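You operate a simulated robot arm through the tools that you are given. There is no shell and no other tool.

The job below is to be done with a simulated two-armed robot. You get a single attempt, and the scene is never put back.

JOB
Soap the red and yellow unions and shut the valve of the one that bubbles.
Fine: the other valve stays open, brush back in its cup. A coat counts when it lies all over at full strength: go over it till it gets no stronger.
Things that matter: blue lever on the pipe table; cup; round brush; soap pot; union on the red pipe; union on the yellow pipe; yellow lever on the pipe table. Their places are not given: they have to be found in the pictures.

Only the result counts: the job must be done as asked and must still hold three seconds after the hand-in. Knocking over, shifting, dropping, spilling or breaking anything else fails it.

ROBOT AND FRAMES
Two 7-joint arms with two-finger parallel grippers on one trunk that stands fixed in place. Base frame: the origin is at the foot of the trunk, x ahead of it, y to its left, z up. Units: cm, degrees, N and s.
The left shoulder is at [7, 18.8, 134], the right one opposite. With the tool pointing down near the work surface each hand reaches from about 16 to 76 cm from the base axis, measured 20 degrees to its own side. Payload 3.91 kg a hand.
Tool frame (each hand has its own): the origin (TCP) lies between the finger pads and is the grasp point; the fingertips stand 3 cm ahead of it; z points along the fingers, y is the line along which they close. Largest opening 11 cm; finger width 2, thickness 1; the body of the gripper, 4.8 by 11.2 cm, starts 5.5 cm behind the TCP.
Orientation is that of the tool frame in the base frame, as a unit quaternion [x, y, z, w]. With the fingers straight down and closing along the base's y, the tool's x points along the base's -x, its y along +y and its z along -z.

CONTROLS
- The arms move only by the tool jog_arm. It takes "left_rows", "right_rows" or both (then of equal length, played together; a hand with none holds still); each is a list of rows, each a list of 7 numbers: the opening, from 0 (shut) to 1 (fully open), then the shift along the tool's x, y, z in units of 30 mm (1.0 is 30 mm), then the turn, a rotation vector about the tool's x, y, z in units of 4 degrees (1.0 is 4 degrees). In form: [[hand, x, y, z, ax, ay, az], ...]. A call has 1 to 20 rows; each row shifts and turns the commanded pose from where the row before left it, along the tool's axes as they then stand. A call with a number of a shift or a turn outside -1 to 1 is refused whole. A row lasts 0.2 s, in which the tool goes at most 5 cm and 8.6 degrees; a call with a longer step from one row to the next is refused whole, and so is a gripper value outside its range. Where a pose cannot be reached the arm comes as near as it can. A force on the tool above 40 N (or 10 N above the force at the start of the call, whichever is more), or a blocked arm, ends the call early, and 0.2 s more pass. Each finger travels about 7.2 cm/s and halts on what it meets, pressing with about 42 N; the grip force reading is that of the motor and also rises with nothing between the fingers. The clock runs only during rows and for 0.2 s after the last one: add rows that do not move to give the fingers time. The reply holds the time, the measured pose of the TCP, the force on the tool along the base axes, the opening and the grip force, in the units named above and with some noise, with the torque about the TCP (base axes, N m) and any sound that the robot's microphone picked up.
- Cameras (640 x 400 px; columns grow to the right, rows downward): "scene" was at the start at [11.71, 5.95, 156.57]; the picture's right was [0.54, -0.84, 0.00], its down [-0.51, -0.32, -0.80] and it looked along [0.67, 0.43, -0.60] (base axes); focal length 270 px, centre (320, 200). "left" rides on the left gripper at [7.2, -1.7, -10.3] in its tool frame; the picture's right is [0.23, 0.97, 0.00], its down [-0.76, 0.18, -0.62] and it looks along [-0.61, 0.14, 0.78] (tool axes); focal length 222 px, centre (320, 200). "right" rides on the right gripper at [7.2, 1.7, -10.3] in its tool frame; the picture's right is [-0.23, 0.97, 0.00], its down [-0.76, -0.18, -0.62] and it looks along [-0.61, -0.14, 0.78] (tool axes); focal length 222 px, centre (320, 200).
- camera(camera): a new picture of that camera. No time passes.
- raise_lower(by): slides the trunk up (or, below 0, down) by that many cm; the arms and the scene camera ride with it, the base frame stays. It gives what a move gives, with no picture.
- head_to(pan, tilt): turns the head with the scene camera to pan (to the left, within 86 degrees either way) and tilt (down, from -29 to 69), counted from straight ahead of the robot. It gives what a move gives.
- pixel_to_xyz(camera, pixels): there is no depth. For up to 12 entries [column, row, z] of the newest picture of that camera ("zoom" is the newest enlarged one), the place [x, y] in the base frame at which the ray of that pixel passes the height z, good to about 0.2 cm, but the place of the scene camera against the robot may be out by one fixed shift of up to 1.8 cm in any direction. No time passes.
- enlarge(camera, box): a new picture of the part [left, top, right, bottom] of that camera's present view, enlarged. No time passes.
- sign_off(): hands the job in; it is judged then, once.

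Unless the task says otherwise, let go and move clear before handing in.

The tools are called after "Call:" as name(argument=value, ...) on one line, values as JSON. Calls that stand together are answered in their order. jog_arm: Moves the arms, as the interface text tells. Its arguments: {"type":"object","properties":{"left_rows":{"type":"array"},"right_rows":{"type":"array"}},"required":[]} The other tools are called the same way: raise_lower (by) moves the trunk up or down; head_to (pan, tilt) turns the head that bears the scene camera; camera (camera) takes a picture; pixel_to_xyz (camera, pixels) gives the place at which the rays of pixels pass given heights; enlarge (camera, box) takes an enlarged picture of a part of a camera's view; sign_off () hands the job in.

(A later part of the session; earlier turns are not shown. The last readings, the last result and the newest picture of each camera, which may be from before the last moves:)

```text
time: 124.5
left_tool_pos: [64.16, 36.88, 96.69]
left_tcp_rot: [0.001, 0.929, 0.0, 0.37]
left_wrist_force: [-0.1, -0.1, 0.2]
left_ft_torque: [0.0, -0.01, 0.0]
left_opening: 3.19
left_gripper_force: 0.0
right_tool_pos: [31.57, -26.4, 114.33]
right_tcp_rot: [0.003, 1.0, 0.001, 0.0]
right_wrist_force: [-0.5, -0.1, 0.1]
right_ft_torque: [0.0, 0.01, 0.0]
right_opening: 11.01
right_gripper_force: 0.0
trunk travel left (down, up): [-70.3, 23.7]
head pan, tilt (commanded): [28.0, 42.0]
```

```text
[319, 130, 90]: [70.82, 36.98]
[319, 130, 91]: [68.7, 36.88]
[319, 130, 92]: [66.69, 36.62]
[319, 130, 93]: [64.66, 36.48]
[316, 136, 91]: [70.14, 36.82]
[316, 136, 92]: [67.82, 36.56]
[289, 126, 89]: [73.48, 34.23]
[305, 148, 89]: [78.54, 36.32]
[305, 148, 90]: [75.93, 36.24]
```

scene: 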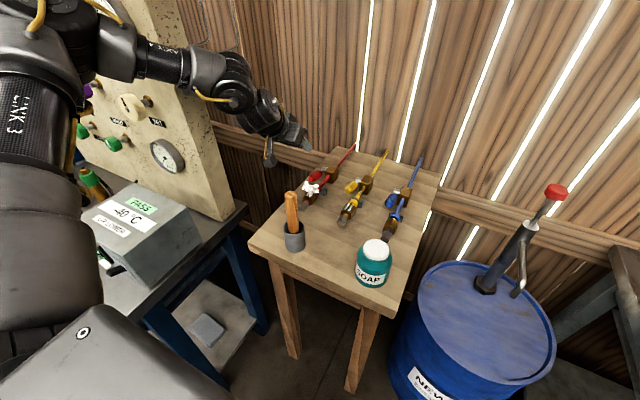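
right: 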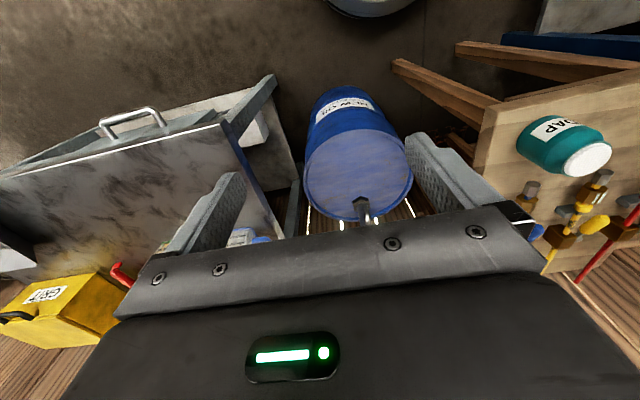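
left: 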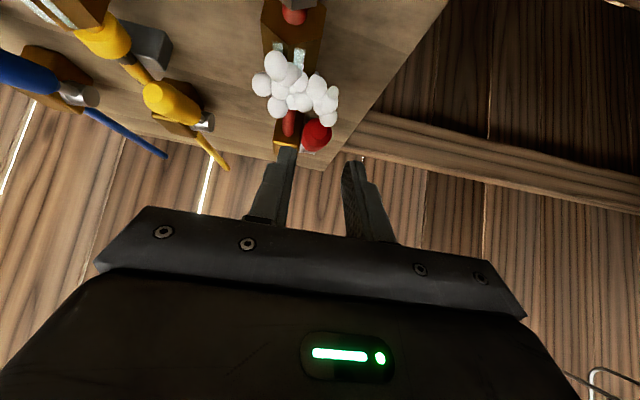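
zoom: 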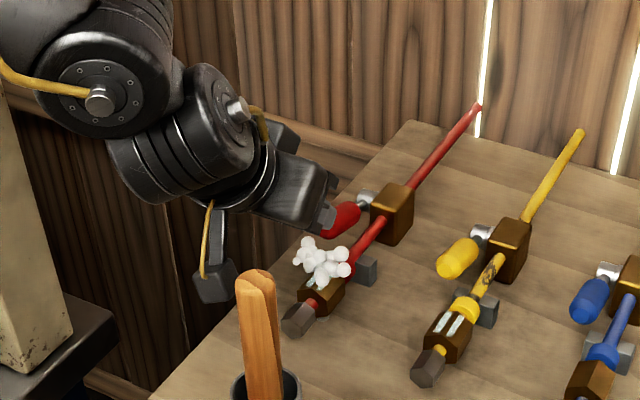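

The handle end is at about (68.4,36.75,91.2) and the hub at (76.3,36.6,89.9). I'll advance along the finger direction so the fingertips straddle the handle about 1.3 cm in from its end.

Call:
jog_arm(left_rows=[[0.29, -0.01, 0, 0.5, 0, 0, 0], [0.29, -0.01, 0, 0.5, 0, 0, 0], [0.29, -0.01, 0, 0.5, 0, 0, 0], [0.29, -0.01, 0, 0.48, 0, 0, 0], [0.29, 0, 0, 0, 0, 0, 0]])

Call:
enlarge(camera="left", box=[240, 100, 400, 240])

Call:
enlarge(camera="scene", box=[280, 130, 360, 220])

```text
time: 125.7
left_tool_pos: [68.26, 37.1, 92.61]
left_tcp_rot: [0.0, 0.929, 0.0, 0.371]
left_wrist_force: [-0.6, 0.1, -0.3]
left_ft_torque: [0.01, 0.02, 0.0]
left_opening: 3.14
left_gripper_force: 0.0
right_tool_pos: [31.51, -26.23, 114.33]
right_tcp_rot: [0.003, 1.0, -0.001, 0.001]
right_wrist_force: [0.4, 0.5, -0.2]
right_ft_torque: [-0.06, 0.01, -0.01]
right_opening: 10.99
right_gripper_force: 0.0
trunk travel left (down, up): [-70.3, 23.7]
head pan, tilt (commanded): [28.0, 42.0]
```

```text
2.86 times, centred on (320, 170) of left
```

zoom: 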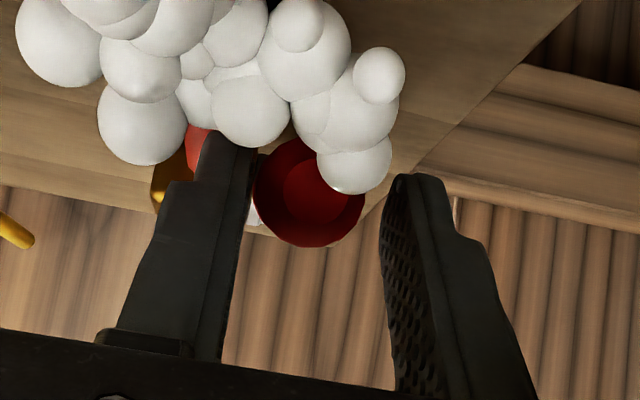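

```text
4.44 times, centred on (320, 175) of scene
```

zoom: 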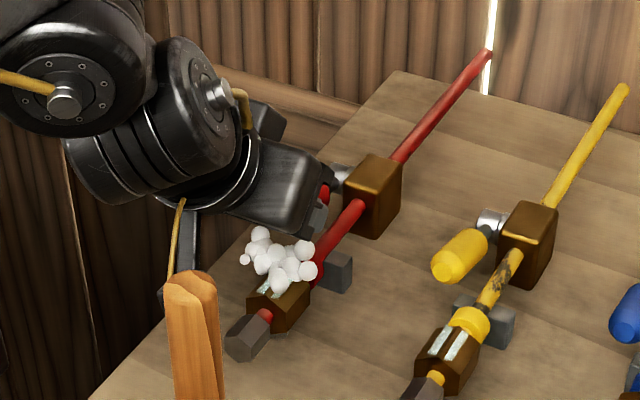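

The handle sits between the fingertips. I'll shift slightly right to centre it and close the gripper.

Call:
jog_arm(left_rows=[[0.28, 0, -0.06, 0, 0, 0, 0], [0.2, 0, 0, 0, 0, 0, 0], [0.1, 0, 0, 0, 0, 0, 0], [0, 0, 0, 0, 0, 0, 0], [0, 0, 0, 0, 0, 0, 0], [0, 0, 0, 0, 0, 0, 0]])

Call:
enlarge(camera="left", box=[240, 100, 400, 240])

```text
time: 127.1
left_tool_pos: [68.38, 36.81, 92.48]
left_tcp_rot: [0.001, 0.929, 0.0, 0.37]
left_wrist_force: [0.1, -5.1, -0.6]
left_ft_torque: [-0.08, 0.05, -0.04]
left_opening: 2.32
left_gripper_force: 45.0
right_tool_pos: [31.76, -26.49, 114.41]
right_tcp_rot: [0.003, 1.0, 0.0, -0.002]
right_wrist_force: [0.3, -0.7, 0.1]
right_ft_torque: [-0.03, -0.01, -0.02]
right_opening: 11.01
right_gripper_force: 0.0
trunk travel left (down, up): [-70.3, 23.7]
head pan, tilt (commanded): [28.0, 42.0]
```

```text
2.86 times, centred on (320, 170) of left
```

zoom: 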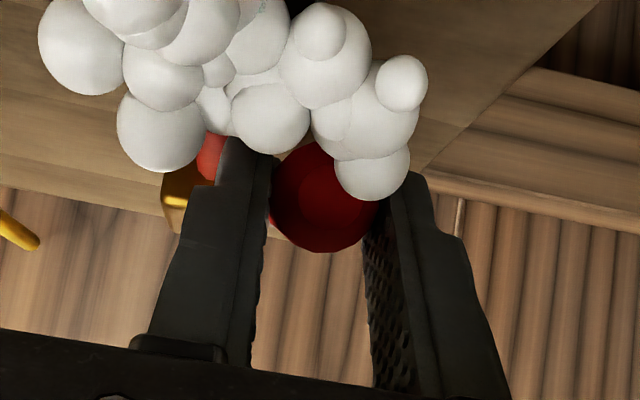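

The handle is gripped (2.32 cm, 45 N). I'll start raising it along an arc about the hub in small steps, watching the force.

Call:
jog_arm(left_rows=[[0, -0.16, 0, -0.101, 0, 0, 0], [0, -0.16, 0, -0.101, 0, 0, 0], [0, -0.176, 0, -0.072, 0, 0, 0], [0, -0.176, 0, -0.072, 0, 0, 0]])

Call:
enlarge(camera="left", box=[240, 100, 400, 240])

Call:
enlarge(camera="scene", box=[280, 130, 360, 220])

```text
time: 128.1
left_tool_pos: [69.08, 36.61, 94.42]
left_tcp_rot: [0.002, 0.93, 0.0, 0.368]
left_wrist_force: [-3.4, -10.4, -20.2]
left_ft_torque: [-0.15, 1.8, -0.07]
left_opening: 2.33
left_gripper_force: 44.9
right_tool_pos: [31.81, -26.28, 114.25]
right_tcp_rot: [0.003, 1.0, -0.001, -0.001]
right_wrist_force: [0.9, 1.1, 0.0]
right_ft_torque: [-0.06, -0.03, 0.01]
right_opening: 11.0
right_gripper_force: 0.0
trunk travel left (down, up): [-70.3, 23.7]
head pan, tilt (commanded): [28.0, 42.0]
```

```text
2.86 times, centred on (320, 170) of left
```

zoom: 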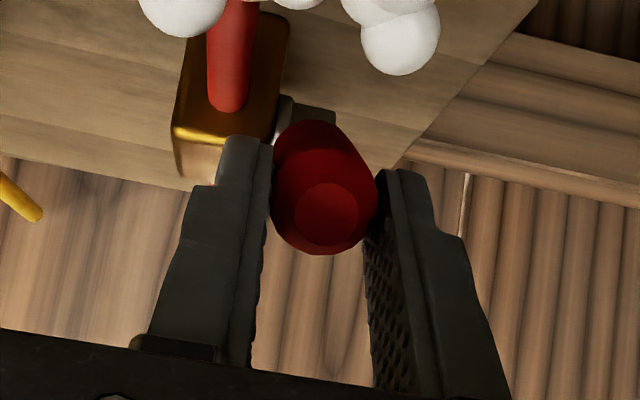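

```text
4.44 times, centred on (320, 175) of scene
```

zoom: 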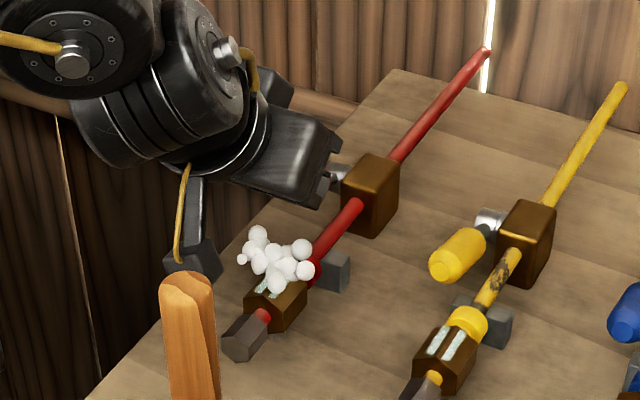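

The handle is following the gripper up, with about 20 N load. I'll continue along the arc.

Call:
jog_arm(left_rows=[[0, -0.184, 0, -0.04, 0, 0, 0], [0, -0.184, 0, -0.04, 0, 0, 0], [0, -0.191, 0, -0.008, 0, 0, 0], [0, -0.191, 0, -0.008, 0, 0, 0]])

Call:
enlarge(camera="left", box=[240, 100, 400, 240])

Call:
enlarge(camera="scene", box=[280, 130, 360, 220])

```text
time: 129.1
left_tool_pos: [70.38, 36.6, 96.14]
left_tcp_rot: [0.002, 0.93, -0.001, 0.368]
left_wrist_force: [-8.7, -10.1, -19.8]
left_ft_torque: [-0.01, 1.86, -0.08]
left_opening: 2.35
left_gripper_force: 45.0
right_tool_pos: [31.85, -26.32, 114.47]
right_tcp_rot: [0.003, 1.0, 0.0, 0.0]
right_wrist_force: [0.1, -0.6, -0.1]
right_ft_torque: [-0.02, -0.02, -0.04]
right_opening: 10.99
right_gripper_force: 0.1
trunk travel left (down, up): [-70.3, 23.7]
head pan, tilt (commanded): [28.0, 42.0]
```

```text
2.86 times, centred on (320, 170) of left
```

zoom: 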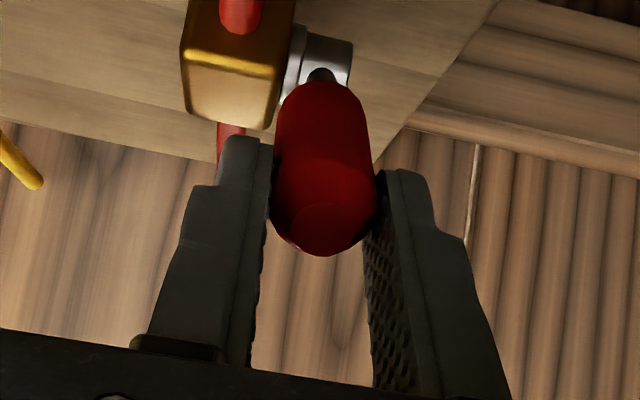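

```text
4.44 times, centred on (320, 175) of scene
```

zoom: 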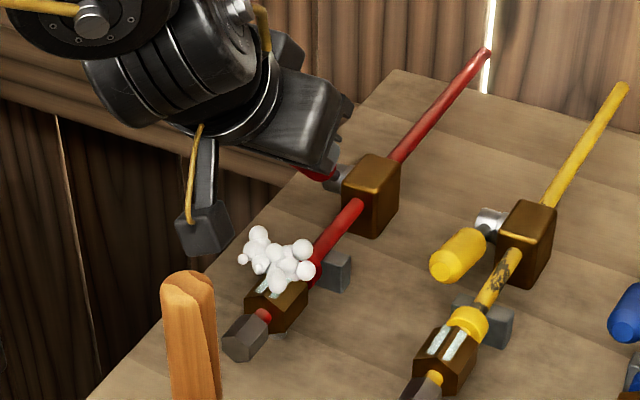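

The handle has swung up about 40°. I'll continue through the next part of the arc.

Call:
jog_arm(left_rows=[[0, -0.188, 0, 0.027, 0, 0, 0], [0, -0.188, 0, 0.027, 0, 0, 0], [0, -0.18, 0, 0.058, 0, 0, 0], [0, -0.18, 0, 0.058, 0, 0, 0]])

Call:
enlarge(camera="left", box=[240, 100, 400, 240])

```text
time: 130.1
left_tool_pos: [72.24, 36.62, 97.67]
left_tcp_rot: [0.001, 0.929, -0.001, 0.37]
left_wrist_force: [-16.0, -8.3, -14.0]
left_ft_torque: [-0.17, 1.85, -0.13]
left_opening: 2.32
left_gripper_force: 45.0
right_tool_pos: [31.58, -26.35, 114.25]
right_tcp_rot: [0.003, 1.0, 0.0, 0.0]
right_wrist_force: [-0.3, -0.4, 0.5]
right_ft_torque: [-0.01, 0.02, -0.02]
right_opening: 11.0
right_gripper_force: 0.1
trunk travel left (down, up): [-70.3, 23.7]
head pan, tilt (commanded): [28.0, 42.0]
```

```text
2.86 times, centred on (320, 170) of left
```

zoom: 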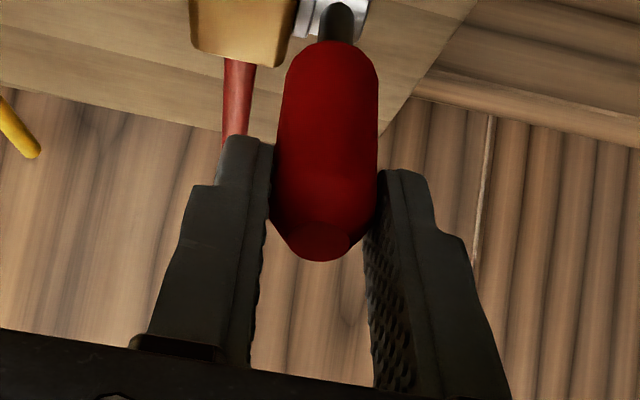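

The handle is at about 67°. I'll bring it on to about 90°.

Call:
jog_arm(left_rows=[[0, -0.168, 0, 0.089, 0, 0, 0], [0, -0.168, 0, 0.089, 0, 0, 0], [0, -0.15, 0, 0.116, 0, 0, 0], [0, -0.15, 0, 0.116, 0, 0, 0]])

Call:
enlarge(camera="left", box=[240, 60, 400, 240])

Call:
enlarge(camera="scene", box=[280, 130, 360, 220])

```text
time: 131.1
left_tool_pos: [74.05, 36.72, 98.3]
left_tcp_rot: [0.002, 0.929, 0.0, 0.369]
left_wrist_force: [-17.9, -11.9, -7.3]
left_ft_torque: [-0.12, 1.81, -0.09]
left_opening: 2.36
left_gripper_force: 44.9
left hand out of reach, approached as far as the arm can: row 4
right_tool_pos: [31.44, -26.43, 114.36]
right_tcp_rot: [0.003, 1.0, 0.0, 0.0]
right_wrist_force: [0.2, 0.2, 0.1]
right_ft_torque: [-0.02, -0.01, 0.0]
right_opening: 11.01
right_gripper_force: 0.1
trunk travel left (down, up): [-70.3, 23.7]
head pan, tilt (commanded): [28.0, 42.0]
```

```text
2.22 times, centred on (320, 150) of left
```

zoom: 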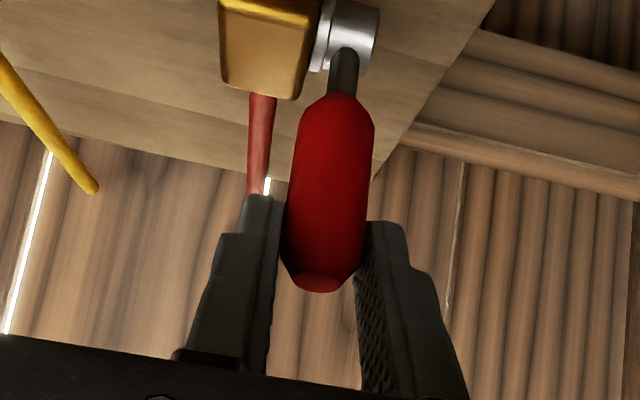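

```text
4.44 times, centred on (320, 175) of scene
```

zoom: 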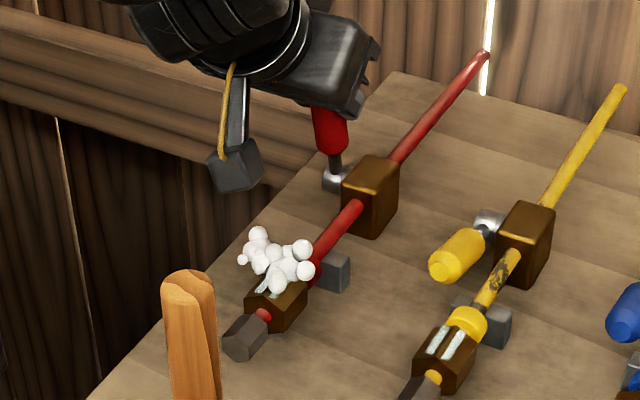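

The handle is nearly vertical (about 83°), but the arm is at its forward limit. I'll tilt the tool further forward to gain reach while pushing the handle the last bit.

Call:
jog_arm(left_rows=[[0, -0.03, 0, 0.03, 0, -1, 0], [0, -0.062, 0, 0.109, 0, -1, 0], [0, -0.06, 0, 0.12, 0, -1, 0], [0, -0.05, 0, 0.12, 0, 0, 0]])

Call:
enlarge(camera="scene", box=[280, 130, 360, 220])

Call:
camera(camera="left")

Call:
camera(camera="right")

```text
time: 132.1
left_tool_pos: [74.97, 36.74, 98.27]
left_tcp_rot: [0.002, 0.886, -0.001, 0.463]
left_wrist_force: [-17.7, -17.3, -13.5]
left_ft_torque: [-0.23, 1.78, -0.25]
left_opening: 2.32
left_gripper_force: 45.2
left hand out of reach, approached as far as the arm can: row 3, 4
right_tool_pos: [31.53, -26.63, 114.24]
right_tcp_rot: [0.003, 1.0, 0.0, 0.0]
right_wrist_force: [-0.5, -0.1, -1.0]
right_ft_torque: [0.01, -0.02, 0.01]
right_opening: 11.03
right_gripper_force: 0.0
trunk travel left (down, up): [-70.3, 23.7]
head pan, tilt (commanded): [28.0, 42.0]
```

```text
4.44 times, centred on (320, 175) of scene
```

zoom: 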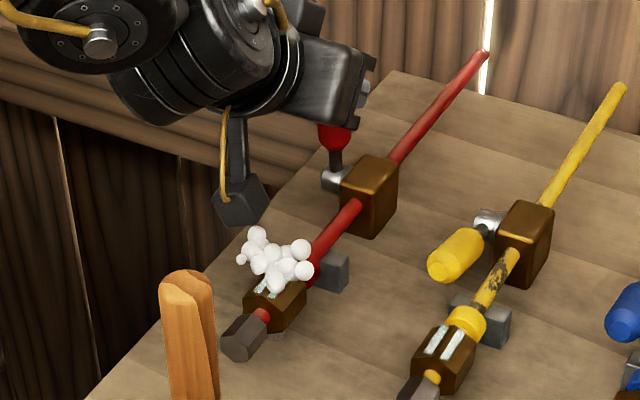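

```text
taken
```

left: 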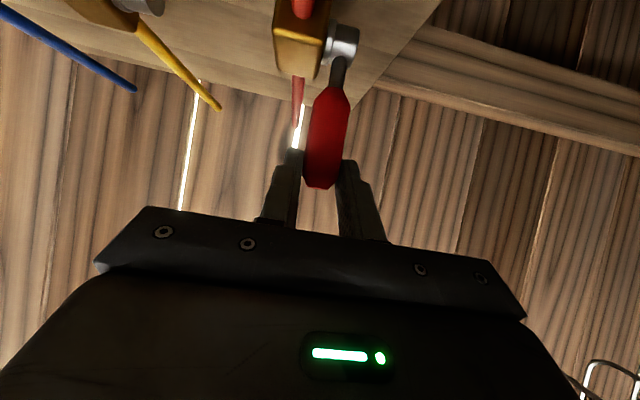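

```text
taken
```

right: 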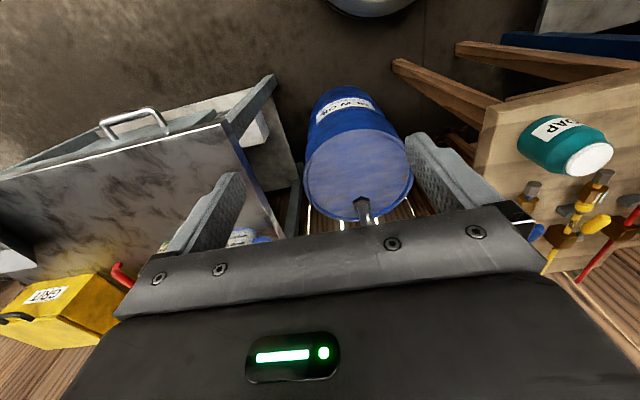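

The lever now stands about vertical (scene zoom hub (335,180) to handle (333,120)). I'll release it and back straight off to see whether it holds and how it stands.

Call:
jog_arm(left_rows=[[0.25, 0, 0, 0, 0, 0, 0], [0.35, 0, 0, 0, 0, 0, 0], [0.45, 0, 0, 0, 0, 0, 0], [0.45, 0, 0, -0.5, 0, 0, 0], [0.45, 0, 0, -0.7, 0, 0, 0], [0.45, 0, 0, -0.7, 0, 0, 0]])

Call:
camera(camera="left")

Call:
enlarge(camera="scene", box=[280, 130, 360, 220])

```text
time: 133.5
left_tool_pos: [70.27, 36.97, 101.79]
left_tcp_rot: [0.0, 0.885, 0.001, 0.466]
left_wrist_force: [0.1, -0.6, 0.1]
left_ft_torque: [-0.02, 0.03, -0.02]
left_opening: 4.95
left_gripper_force: 0.1
right_tool_pos: [31.56, -26.4, 114.32]
right_tcp_rot: [0.002, 1.0, 0.0, -0.001]
right_wrist_force: [-0.6, 0.5, -0.7]
right_ft_torque: [0.03, -0.02, 0.02]
right_opening: 11.01
right_gripper_force: 0.1
trunk travel left (down, up): [-70.3, 23.7]
head pan, tilt (commanded): [28.0, 42.0]
```

```text
taken
```

left: 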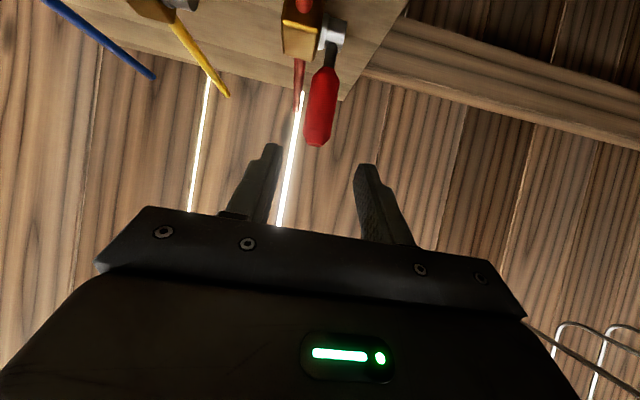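

```text
4.44 times, centred on (320, 175) of scene
```

zoom: 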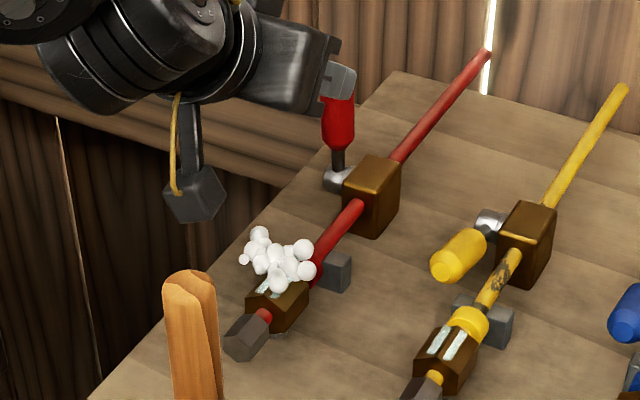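

The lever holds upright after release. I'll measure its lean: hub at left (333,30), handle top end (318,142), junction (332,62).

Call:
pixel_to_xyz(camera="left", pixels=[[333, 32, 89.8], [333, 32, 90.5], [329, 68, 92], [329, 68, 93], [318, 140, 97], [318, 140, 98], [318, 140, 99], [322, 105, 95], [322, 105, 96]])

Call:
enlarge(camera="left", box=[260, 0, 380, 160])

```text
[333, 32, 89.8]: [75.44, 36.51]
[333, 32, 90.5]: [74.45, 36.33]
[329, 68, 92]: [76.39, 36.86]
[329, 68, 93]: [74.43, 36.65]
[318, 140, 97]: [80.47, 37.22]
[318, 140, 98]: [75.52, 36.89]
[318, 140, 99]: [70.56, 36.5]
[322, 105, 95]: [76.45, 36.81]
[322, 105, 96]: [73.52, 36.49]
```

```text
2.50 times, centred on (320, 80) of left
```

zoom: 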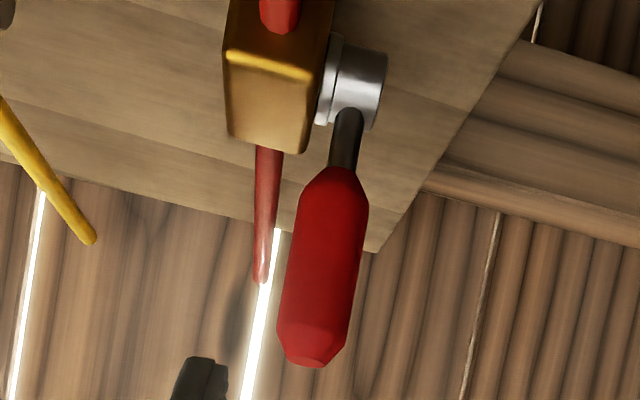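

The rays are too shallow for the exact angle. I'll move the hand further back and up for a clear scene view.

Call:
jog_arm(left_rows=[[0.45, -0.5, 0, -0.6, 0, 0, 0], [0.45, -0.5, 0.3, -0.6, 0, 0, 0], [0.45, -0.5, 0.3, -0.6, 0, 0, 0], [0.45, -0.5, 0.3, -0.6, 0, 0, 0]])

Call:
enlarge(camera="scene", box=[290, 130, 360, 220])

Call:
camera(camera="left")

Call:
camera(camera="scene")

```text
time: 134.5
left_tool_pos: [67.77, 39.66, 110.67]
left_tcp_rot: [0.0, 0.885, 0.0, 0.465]
left_wrist_force: [-0.2, -0.8, -0.1]
left_ft_torque: [0.0, 0.01, 0.0]
left_opening: 4.93
left_gripper_force: 0.0
right_tool_pos: [31.45, -26.27, 114.32]
right_tcp_rot: [0.002, 1.0, 0.0, 0.0]
right_wrist_force: [0.4, 0.5, -1.2]
right_ft_torque: [-0.03, 0.0, 0.0]
right_opening: 11.01
right_gripper_force: 0.1
trunk travel left (down, up): [-70.3, 23.7]
head pan, tilt (commanded): [28.0, 42.0]
```

```text
4.44 times, centred on (325, 175) of scene
```

zoom: 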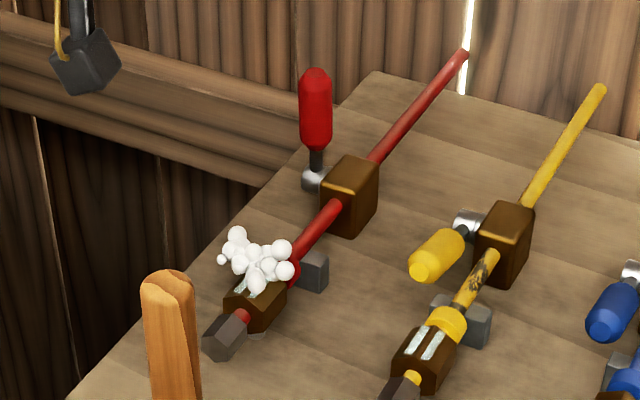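

```text
taken
```

left: 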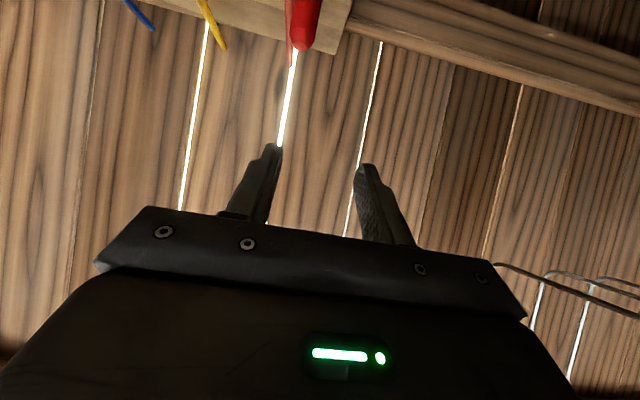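

```text
taken
```

scene: 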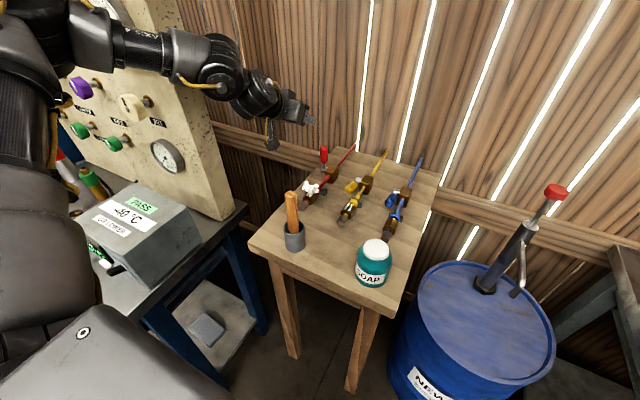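

The lever stands clear and upright at scene zoom (313,178) to (315,72). I'll check verticality by comparing where the hub and top rays fall at their heights.

Call:
pixel_to_xyz(camera="scene", pixels=[[323.4, 170, 89.8], [324, 147, 97.5], [324, 147, 98], [324, 147, 98.5], [324.3, 163.8, 92.5]])

Call:
enlarge(camera="scene", box=[300, 135, 345, 185])

```text
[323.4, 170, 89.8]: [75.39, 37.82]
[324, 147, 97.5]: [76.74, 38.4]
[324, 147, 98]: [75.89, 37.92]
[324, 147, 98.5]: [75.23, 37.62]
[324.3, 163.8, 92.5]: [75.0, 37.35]
```

```text
8.00 times, centred on (322, 160) of scene
```

zoom: 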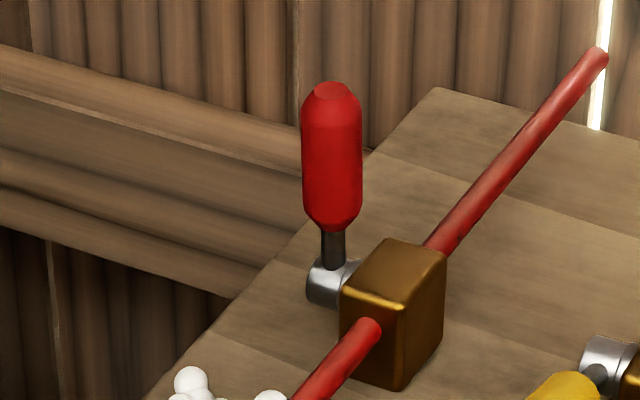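

The top lies within about 0.7 cm of straight above the hub, so the lever is near 90°. To measure the lean from the side, I'll raise the trunk so the right camera can see it.

Call:
raise_lower(by=9)

Call:
camera(camera="right")

Call:
enlarge(camera="right", box=[540, 120, 640, 240])

Call:
enlarge(camera="scene", box=[290, 150, 350, 220])

```text
time: 135.8
left_tool_pos: [67.78, 39.72, 119.51]
left_tcp_rot: [0.001, 0.886, 0.0, 0.464]
left_wrist_force: [-0.5, 0.5, -0.6]
left_ft_torque: [0.0, 0.02, -0.04]
left_opening: 4.95
left_gripper_force: 0.1
right_tool_pos: [31.67, -26.48, 123.48]
right_tcp_rot: [0.002, 1.0, -0.001, 0.0]
right_wrist_force: [0.1, -0.1, -0.5]
right_ft_torque: [-0.02, 0.0, -0.05]
right_opening: 10.98
right_gripper_force: 0.0
trunk travel left (down, up): [-79.3, 14.7]
head pan, tilt (commanded): [28.0, 42.0]
```

```text
taken
```

right: 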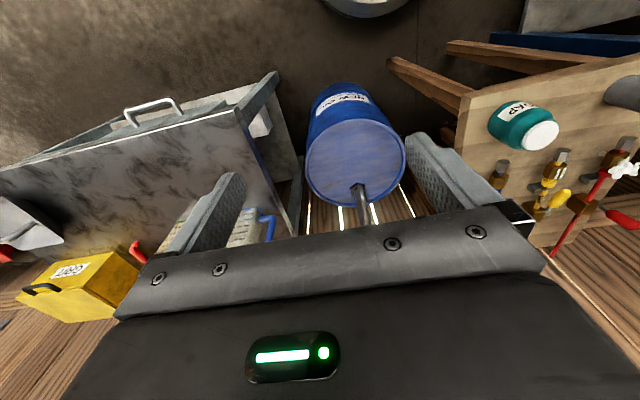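

```text
3.33 times, centred on (590, 180) of right
```

zoom: 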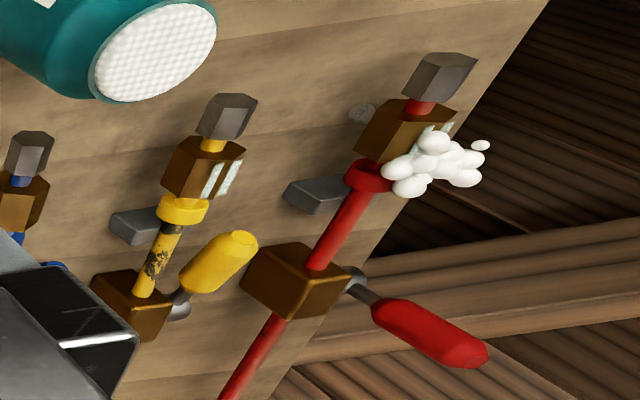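

```text
5.71 times, centred on (320, 185) of scene
```

zoom: 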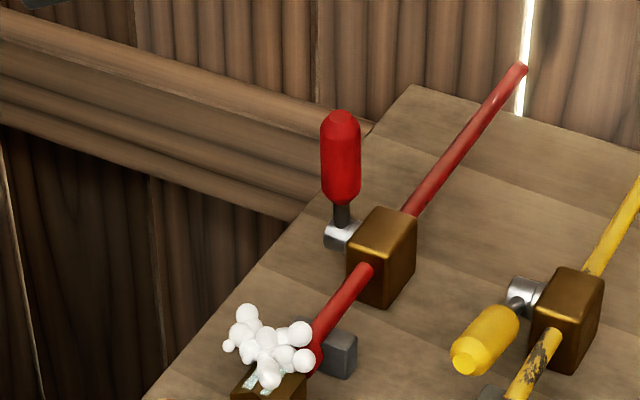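

The right camera shows the lever end-on from the side: hub (601.4,205), handle end (636.5,227). I'll cast these rays.

Call:
pixel_to_xyz(camera="right", pixels=[[601.4, 205, 89], [601.4, 205, 90], [601.4, 205, 91], [636, 227, 96], [636, 227, 97], [636, 227, 98], [636, 227, 99], [606, 209, 91], [606, 209, 92]])

Call:
pixel_to_xyz(camera="scene", pixels=[[323.7, 191, 89.8], [323.7, 171, 97.5], [323.7, 171, 98], [323.7, 171, 98.5]])

```text
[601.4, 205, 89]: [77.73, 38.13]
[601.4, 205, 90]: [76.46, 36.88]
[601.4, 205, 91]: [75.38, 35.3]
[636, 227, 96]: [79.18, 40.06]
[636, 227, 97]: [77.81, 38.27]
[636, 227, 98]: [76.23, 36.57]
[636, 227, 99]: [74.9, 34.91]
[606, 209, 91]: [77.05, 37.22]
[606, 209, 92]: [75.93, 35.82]
```

```text
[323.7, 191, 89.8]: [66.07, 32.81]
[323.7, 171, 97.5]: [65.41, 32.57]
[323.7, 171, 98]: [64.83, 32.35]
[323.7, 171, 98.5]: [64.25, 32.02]
```

The right-camera rays put the handle end at (76.35,·,97.9) directly above the hub (76.3,·,90.1), so the lever is at 90° — shut. I'll withdraw the hand and let a little time pass to see how the bubbles behave.

Call:
jog_arm(left_rows=[[0.45, 0.55, 0.1, -0.82, 0, 0, 0], [0.45, 0.55, 0.1, -0.82, 0, 0, 0], [0.45, 0.55, 0.1, -0.82, 0, 0, 0], [0.45, 0.55, 0.1, -0.82, 0, 0, 0], [0.45, 0, 0, 0, 0, 0, 0], [0.45, 0, 0, 0, 0, 0, 0], [0.45, 0, 0, 0, 0, 0, 0], [0.45, 0, 0, 0, 0, 0, 0], [0.45, 0, 0, 0, 0, 0, 0], [0.45, 0, 0, 0, 0, 0, 0], [0.45, 0, 0, 0, 0, 0, 0], [0.45, 0, 0, 0, 0, 0, 0], [0.45, 0, 0, 0, 0, 0, 0], [0.45, 0, 0, 0, 0, 0, 0]])

Call:
enlarge(camera="scene", box=[280, 150, 400, 280])

Call:
enlarge(camera="scene", box=[290, 170, 370, 240])

Call:
camera(camera="scene")

Call:
enlarge(camera="right", box=[480, 80, 640, 240])

```text
time: 138.8
left_tool_pos: [56.21, 40.95, 119.52]
left_tcp_rot: [0.0, 0.885, 0.0, 0.466]
left_wrist_force: [-0.2, 0.0, 0.5]
left_ft_torque: [0.01, 0.0, -0.01]
left_opening: 4.95
left_gripper_force: 0.0
right_tool_pos: [31.71, -26.33, 123.29]
right_tcp_rot: [0.002, 1.0, 0.0, -0.001]
right_wrist_force: [-0.7, 0.8, 0.8]
right_ft_torque: [0.03, -0.02, 0.01]
right_opening: 11.01
right_gripper_force: 0.0
trunk travel left (down, up): [-79.3, 14.7]
head pan, tilt (commanded): [28.0, 42.0]
```

```text
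3.08 times, centred on (340, 215) of scene
```

zoom: 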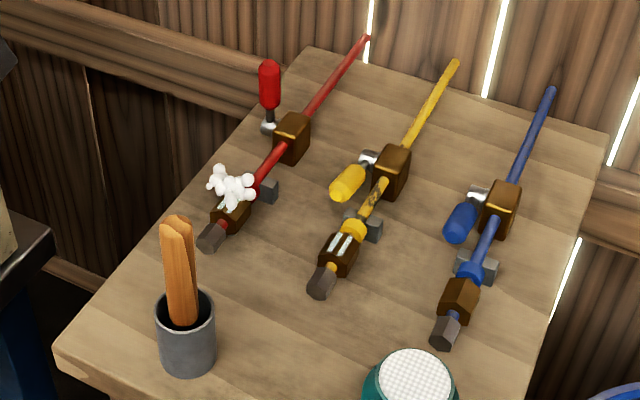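

```text
5.71 times, centred on (330, 205) of scene
```

zoom: 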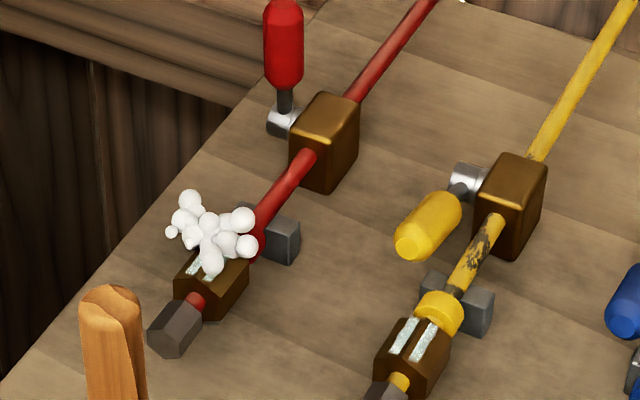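

```text
taken
```

scene: 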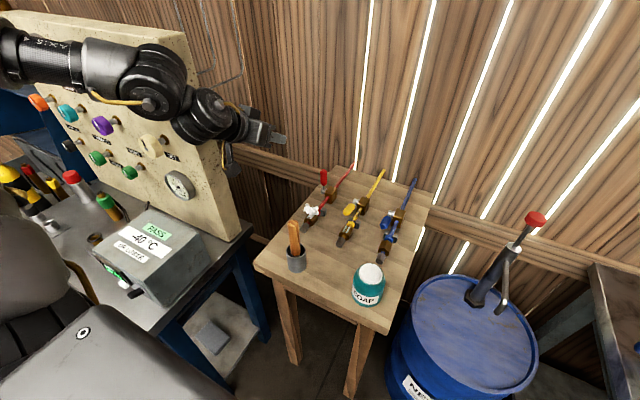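

```text
2.50 times, centred on (560, 160) of right
```

zoom: 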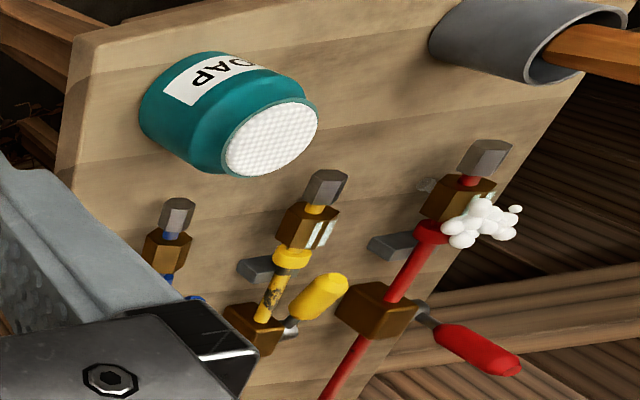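

The bubbles stay on the red union, the red lever stands upright, the other two levers lie along their pipes, and the brush stands in its cup. I'll compare the two coats closely once more to make sure the yellow one is as strong as the red.

Call:
enlarge(camera="scene", box=[302, 200, 328, 226])

Call:
enlarge(camera="scene", box=[332, 220, 358, 246])

Call:
enlarge(camera="right", box=[530, 150, 570, 180])

Call:
enlarge(camera="right", box=[590, 130, 630, 170])

```text
15.38 times, centred on (315, 213) of scene
```

zoom: 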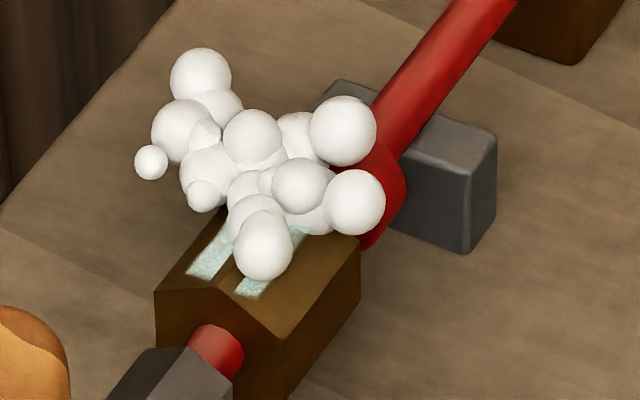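

```text
15.38 times, centred on (345, 233) of scene
```

zoom: 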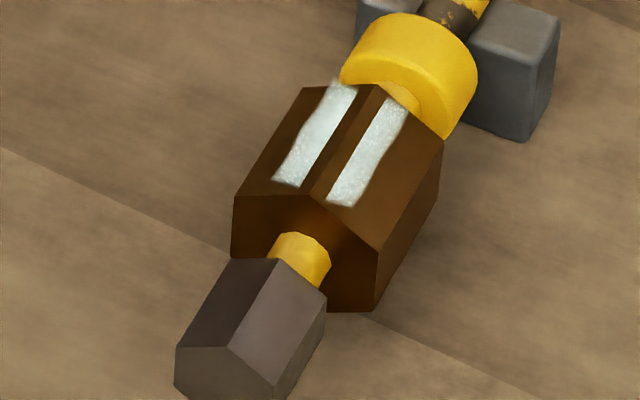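

```text
13.33 times, centred on (550, 165) of right
```

zoom: 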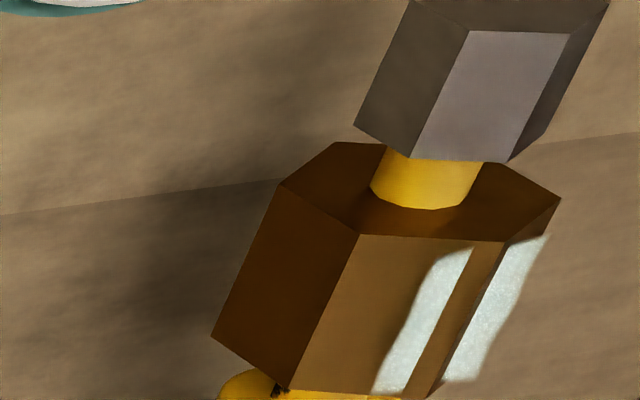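

```text
10.00 times, centred on (610, 150) of right
```

zoom: 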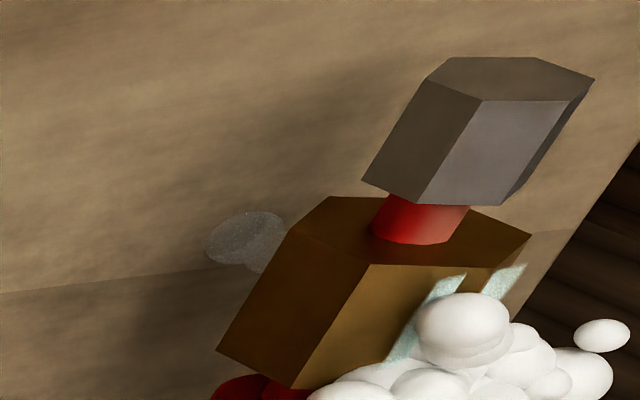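

The yellow coat is fully lit and evenly white; the red one only looks tinted in the bubbles' shadow. As a calibration of my angle reading, I'll measure the untouched yellow lever (hub px (548,210), end (567,193)) the same way.

Call:
camera(camera="right")

Call:
enlarge(camera="right", box=[530, 170, 640, 240])

Call:
pixel_to_xyz(camera="zoom", pixels=[[254, 151, 90], [254, 151, 91], [254, 151, 92], [150, 236, 89], [150, 236, 90], [150, 236, 91], [420, 190, 89], [420, 190, 90], [420, 190, 91], [618, 318, 97], [618, 318, 98], [618, 318, 99]])

```text
taken
```

right: 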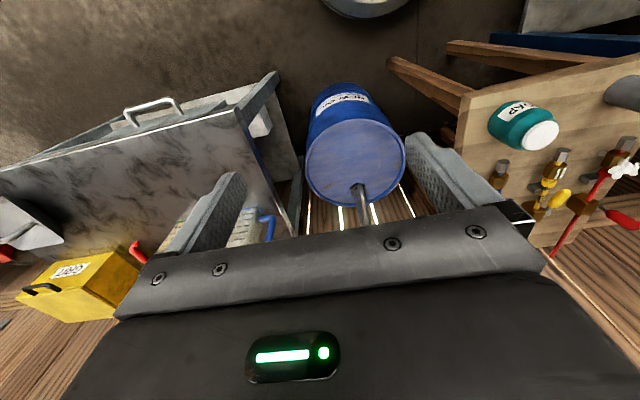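

```text
5.71 times, centred on (585, 205) of right
```

zoom: 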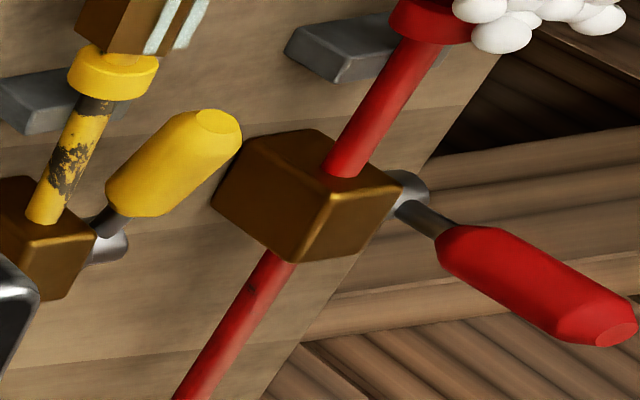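

```text
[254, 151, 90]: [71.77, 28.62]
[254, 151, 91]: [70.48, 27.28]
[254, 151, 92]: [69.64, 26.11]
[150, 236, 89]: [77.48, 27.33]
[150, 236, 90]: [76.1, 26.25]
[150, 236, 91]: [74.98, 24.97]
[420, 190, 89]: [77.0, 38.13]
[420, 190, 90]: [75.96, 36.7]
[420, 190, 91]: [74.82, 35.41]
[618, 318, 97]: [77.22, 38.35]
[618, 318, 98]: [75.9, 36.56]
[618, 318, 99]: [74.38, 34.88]
```

Now with the actual zoom pixels: yellow handle end (222,125), yellow hub (108,247), red hub (412,190), red handle end (612,325).

Call:
pixel_to_xyz(camera="zoom", pixels=[[222, 124, 90], [222, 124, 91], [222, 124, 92], [222, 124, 93], [108, 247, 89], [108, 247, 90], [108, 247, 91], [412, 190, 89], [412, 190, 90], [412, 190, 91], [614, 325, 97], [614, 325, 98]])

```text
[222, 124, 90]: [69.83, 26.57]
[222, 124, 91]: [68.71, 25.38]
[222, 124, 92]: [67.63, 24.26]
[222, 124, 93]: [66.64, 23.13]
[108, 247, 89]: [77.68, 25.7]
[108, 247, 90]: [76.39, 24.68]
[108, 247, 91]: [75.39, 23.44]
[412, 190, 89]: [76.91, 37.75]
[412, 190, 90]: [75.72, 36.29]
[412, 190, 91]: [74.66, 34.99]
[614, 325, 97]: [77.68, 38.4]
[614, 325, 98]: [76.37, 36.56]
```

The untouched yellow lever reads about 11° above horizontal in its open position, so a full quarter turn would put the red one near 100°, while it now reads about 92°. I'll push it the rest of the way to its stop with the closed fingertips. First I'll close the gripper and lower the trunk again.

Call:
jog_arm(left_rows=[[0.2, 0, 0, 0, 0, 0, 0], [0, 0, 0, 0, 0, 0, 0], [0, 0, 0, 0, 0, 0, 0], [0, 0, 0, 0, 0, 0, 0]])

Call:
raise_lower(by=-9)

Call:
camera(camera="left")

```text
time: 139.8
left_tool_pos: [56.21, 40.95, 119.55]
left_tcp_rot: [0.001, 0.885, -0.001, 0.466]
left_wrist_force: [-0.5, -0.2, 0.5]
left_ft_torque: [0.04, -0.01, 0.01]
left_opening: 0.01
left_gripper_force: 37.1
right_tool_pos: [31.72, -26.3, 123.32]
right_tcp_rot: [0.003, 1.0, 0.0, -0.001]
right_wrist_force: [-0.9, 0.2, 0.2]
right_ft_torque: [0.01, -0.02, -0.03]
right_opening: 10.98
right_gripper_force: 0.1
trunk travel left (down, up): [-79.3, 14.7]
head pan, tilt (commanded): [28.0, 42.0]
```

```text
time: 141.0
left_tool_pos: [56.21, 41.03, 110.56]
left_tcp_rot: [0.0, 0.885, 0.0, 0.466]
left_wrist_force: [0.5, -0.8, 0.3]
left_ft_torque: [0.01, 0.01, 0.04]
left_opening: 0.0
left_gripper_force: 37.7
right_tool_pos: [31.72, -26.33, 114.4]
right_tcp_rot: [0.003, 1.0, 0.0, 0.0]
right_wrist_force: [0.4, -0.1, -0.2]
right_ft_torque: [-0.01, 0.03, 0.01]
right_opening: 10.98
right_gripper_force: 0.1
trunk travel left (down, up): [-70.3, 23.7]
head pan, tilt (commanded): [28.0, 42.0]
```

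```text
taken
```

left: 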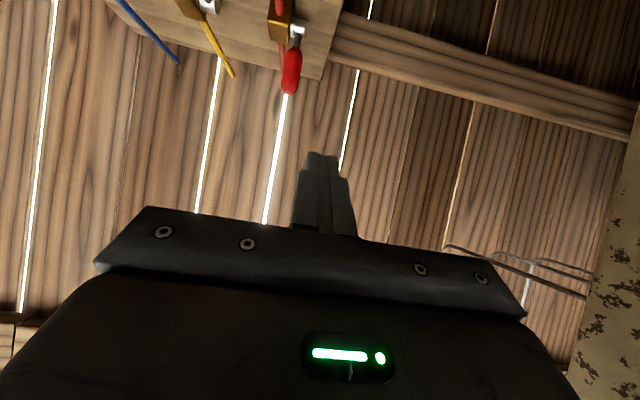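

The closed fingertips point at the lever. I'll approach to a few centimetres behind the upper part of the handle.

Call:
jog_arm(left_rows=[[0, 0.06, -0.202, 0.78, 0, 0, 0], [0, 0.06, -0.202, 0.78, 0, 0, 0], [0, 0.06, -0.202, 0.78, 0, 0, 0], [0, 0.06, -0.202, 0.78, 0, 0, 0], [0, 0.06, -0.202, 0.78, 0, 0, 0], [0, 0.06, -0.202, 0.78, 0, 0, 0], [0, 0.06, -0.202, 0.78, 0, 0, 0]])

Call:
camera(camera="left")

Call:
enlarge(camera="scene", box=[280, 120, 360, 220])

```text
time: 142.6
left_tool_pos: [69.02, 36.64, 100.21]
left_tcp_rot: [0.001, 0.885, 0.0, 0.466]
left_wrist_force: [0.8, 0.6, 0.0]
left_ft_torque: [0.03, 0.0, 0.0]
left_opening: 0.01
left_gripper_force: 37.5
right_tool_pos: [31.81, -26.47, 114.39]
right_tcp_rot: [0.002, 1.0, 0.0, -0.001]
right_wrist_force: [0.1, 0.1, -0.5]
right_ft_torque: [0.05, 0.02, 0.0]
right_opening: 10.98
right_gripper_force: 0.0
trunk travel left (down, up): [-70.3, 23.7]
head pan, tilt (commanded): [28.0, 42.0]
```

```text
taken
```

left: 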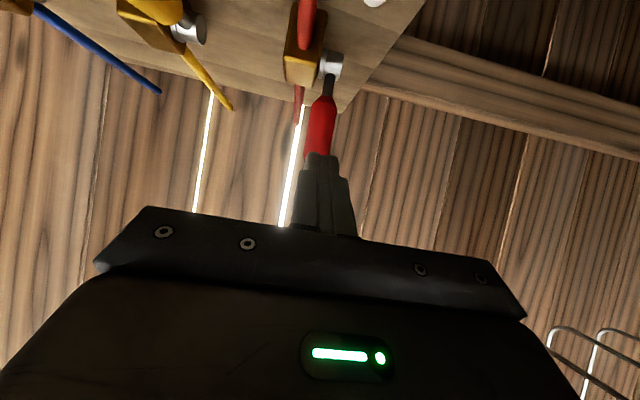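

```text
4.00 times, centred on (320, 170) of scene
```

zoom: 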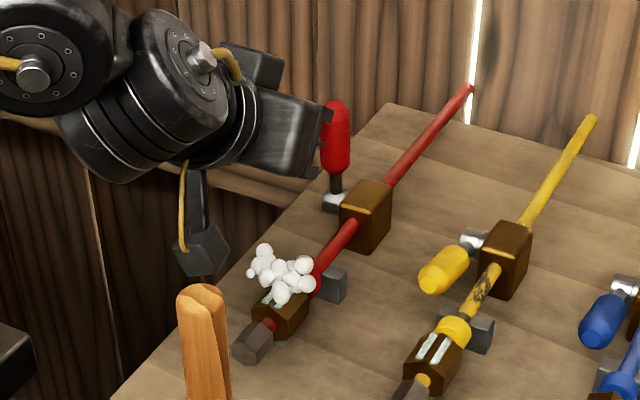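

The fingertips line up with the handle. I'll advance to near contact and then push forward gently in small steps.

Call:
jog_arm(left_rows=[[0, -0.01, 0.015, 0.6, 0, 0, 0], [0, -0.01, 0.015, 0.6, 0, 0, 0], [0, -0.075, 0, 0.11, 0, 0, 0], [0, 0, 0, 0, 0, 0, 0]])

Call:
enlarge(camera="scene", box=[290, 130, 350, 190])

```text
time: 143.6
left_tool_pos: [72.38, 36.85, 98.0]
left_tcp_rot: [0.001, 0.885, 0.0, 0.465]
left_wrist_force: [-1.5, 1.0, 0.2]
left_ft_torque: [-0.04, -0.03, 0.01]
left_opening: 0.0
left_gripper_force: 37.7
right_tool_pos: [31.71, -26.43, 114.33]
right_tcp_rot: [0.003, 1.0, -0.001, -0.001]
right_wrist_force: [-0.4, 0.4, 0.3]
right_ft_torque: [0.02, 0.01, -0.01]
right_opening: 10.99
right_gripper_force: 0.0
trunk travel left (down, up): [-70.3, 23.7]
head pan, tilt (commanded): [28.0, 42.0]
```

```text
6.67 times, centred on (320, 160) of scene
```

zoom: 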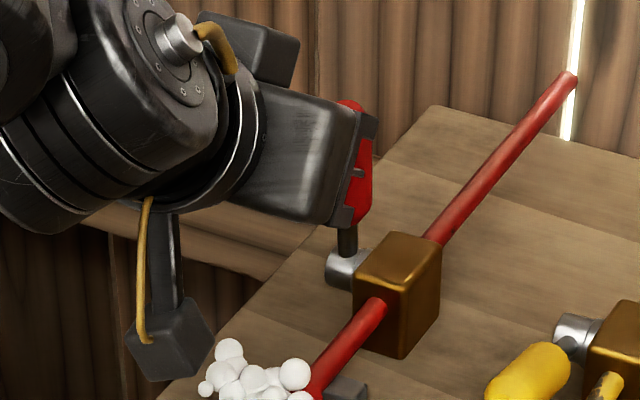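

Almost in contact now (about 1.5 N). I'll push forward in small steps and read the force.

Call:
jog_arm(left_rows=[[0, -0.075, 0, 0.11, 0, 0, 0], [0, -0.075, 0, 0.11, 0, 0, 0], [0, 0, 0, 0, 0, 0, 0]])

Call:
jog_arm(left_rows=[[0, -0.075, 0, 0.11, 0, 0, 0], [0, 0, 0, 0, 0, 0, 0]])

Call:
enlarge(camera="scene", box=[290, 130, 350, 220])

```text
time: 144.4
left_tool_pos: [72.69, 36.87, 98.15]
left_tcp_rot: [0.0, 0.886, 0.001, 0.465]
left_wrist_force: [-18.3, -1.7, -2.4]
left_ft_torque: [-0.04, 0.18, -0.08]
left_opening: 0.0
left_gripper_force: 37.4
right_tool_pos: [31.39, -26.44, 114.43]
right_tcp_rot: [0.003, 1.0, 0.0, 0.001]
right_wrist_force: [-0.8, -0.1, 0.2]
right_ft_torque: [0.0, 0.02, 0.0]
right_opening: 10.97
right_gripper_force: 0.0
trunk travel left (down, up): [-70.3, 23.7]
head pan, tilt (commanded): [28.0, 42.0]
```

```text
time: 145.1
left_tool_pos: [72.79, 37.02, 98.28]
left_tcp_rot: [0.002, 0.887, 0.0, 0.463]
left_wrist_force: [-26.2, 1.2, 10.4]
left_ft_torque: [-0.03, -0.1, 0.03]
left_opening: 0.0
left_gripper_force: 37.5
right_tool_pos: [31.14, -26.51, 114.41]
right_tcp_rot: [0.002, 1.0, 0.0, 0.002]
right_wrist_force: [0.8, 0.0, -0.4]
right_ft_torque: [-0.03, 0.02, -0.02]
right_opening: 11.01
right_gripper_force: 0.0
trunk travel left (down, up): [-70.3, 23.7]
head pan, tilt (commanded): [28.0, 42.0]
stopped in row 2 (left hand): the force on the tool passed its limit at 40 N (the readings are from after the stop); the commanded pose is now the measured one
```

```text
4.44 times, centred on (320, 175) of scene
```

zoom: 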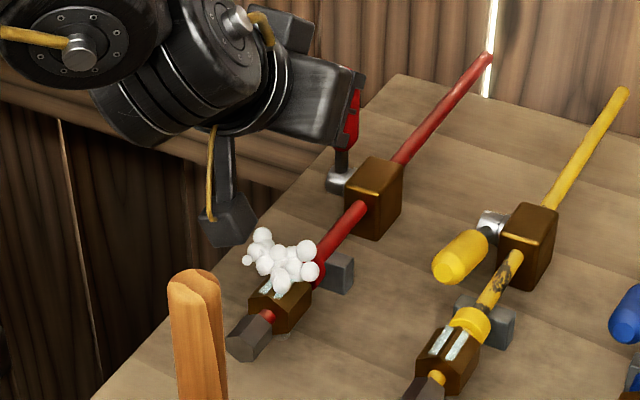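

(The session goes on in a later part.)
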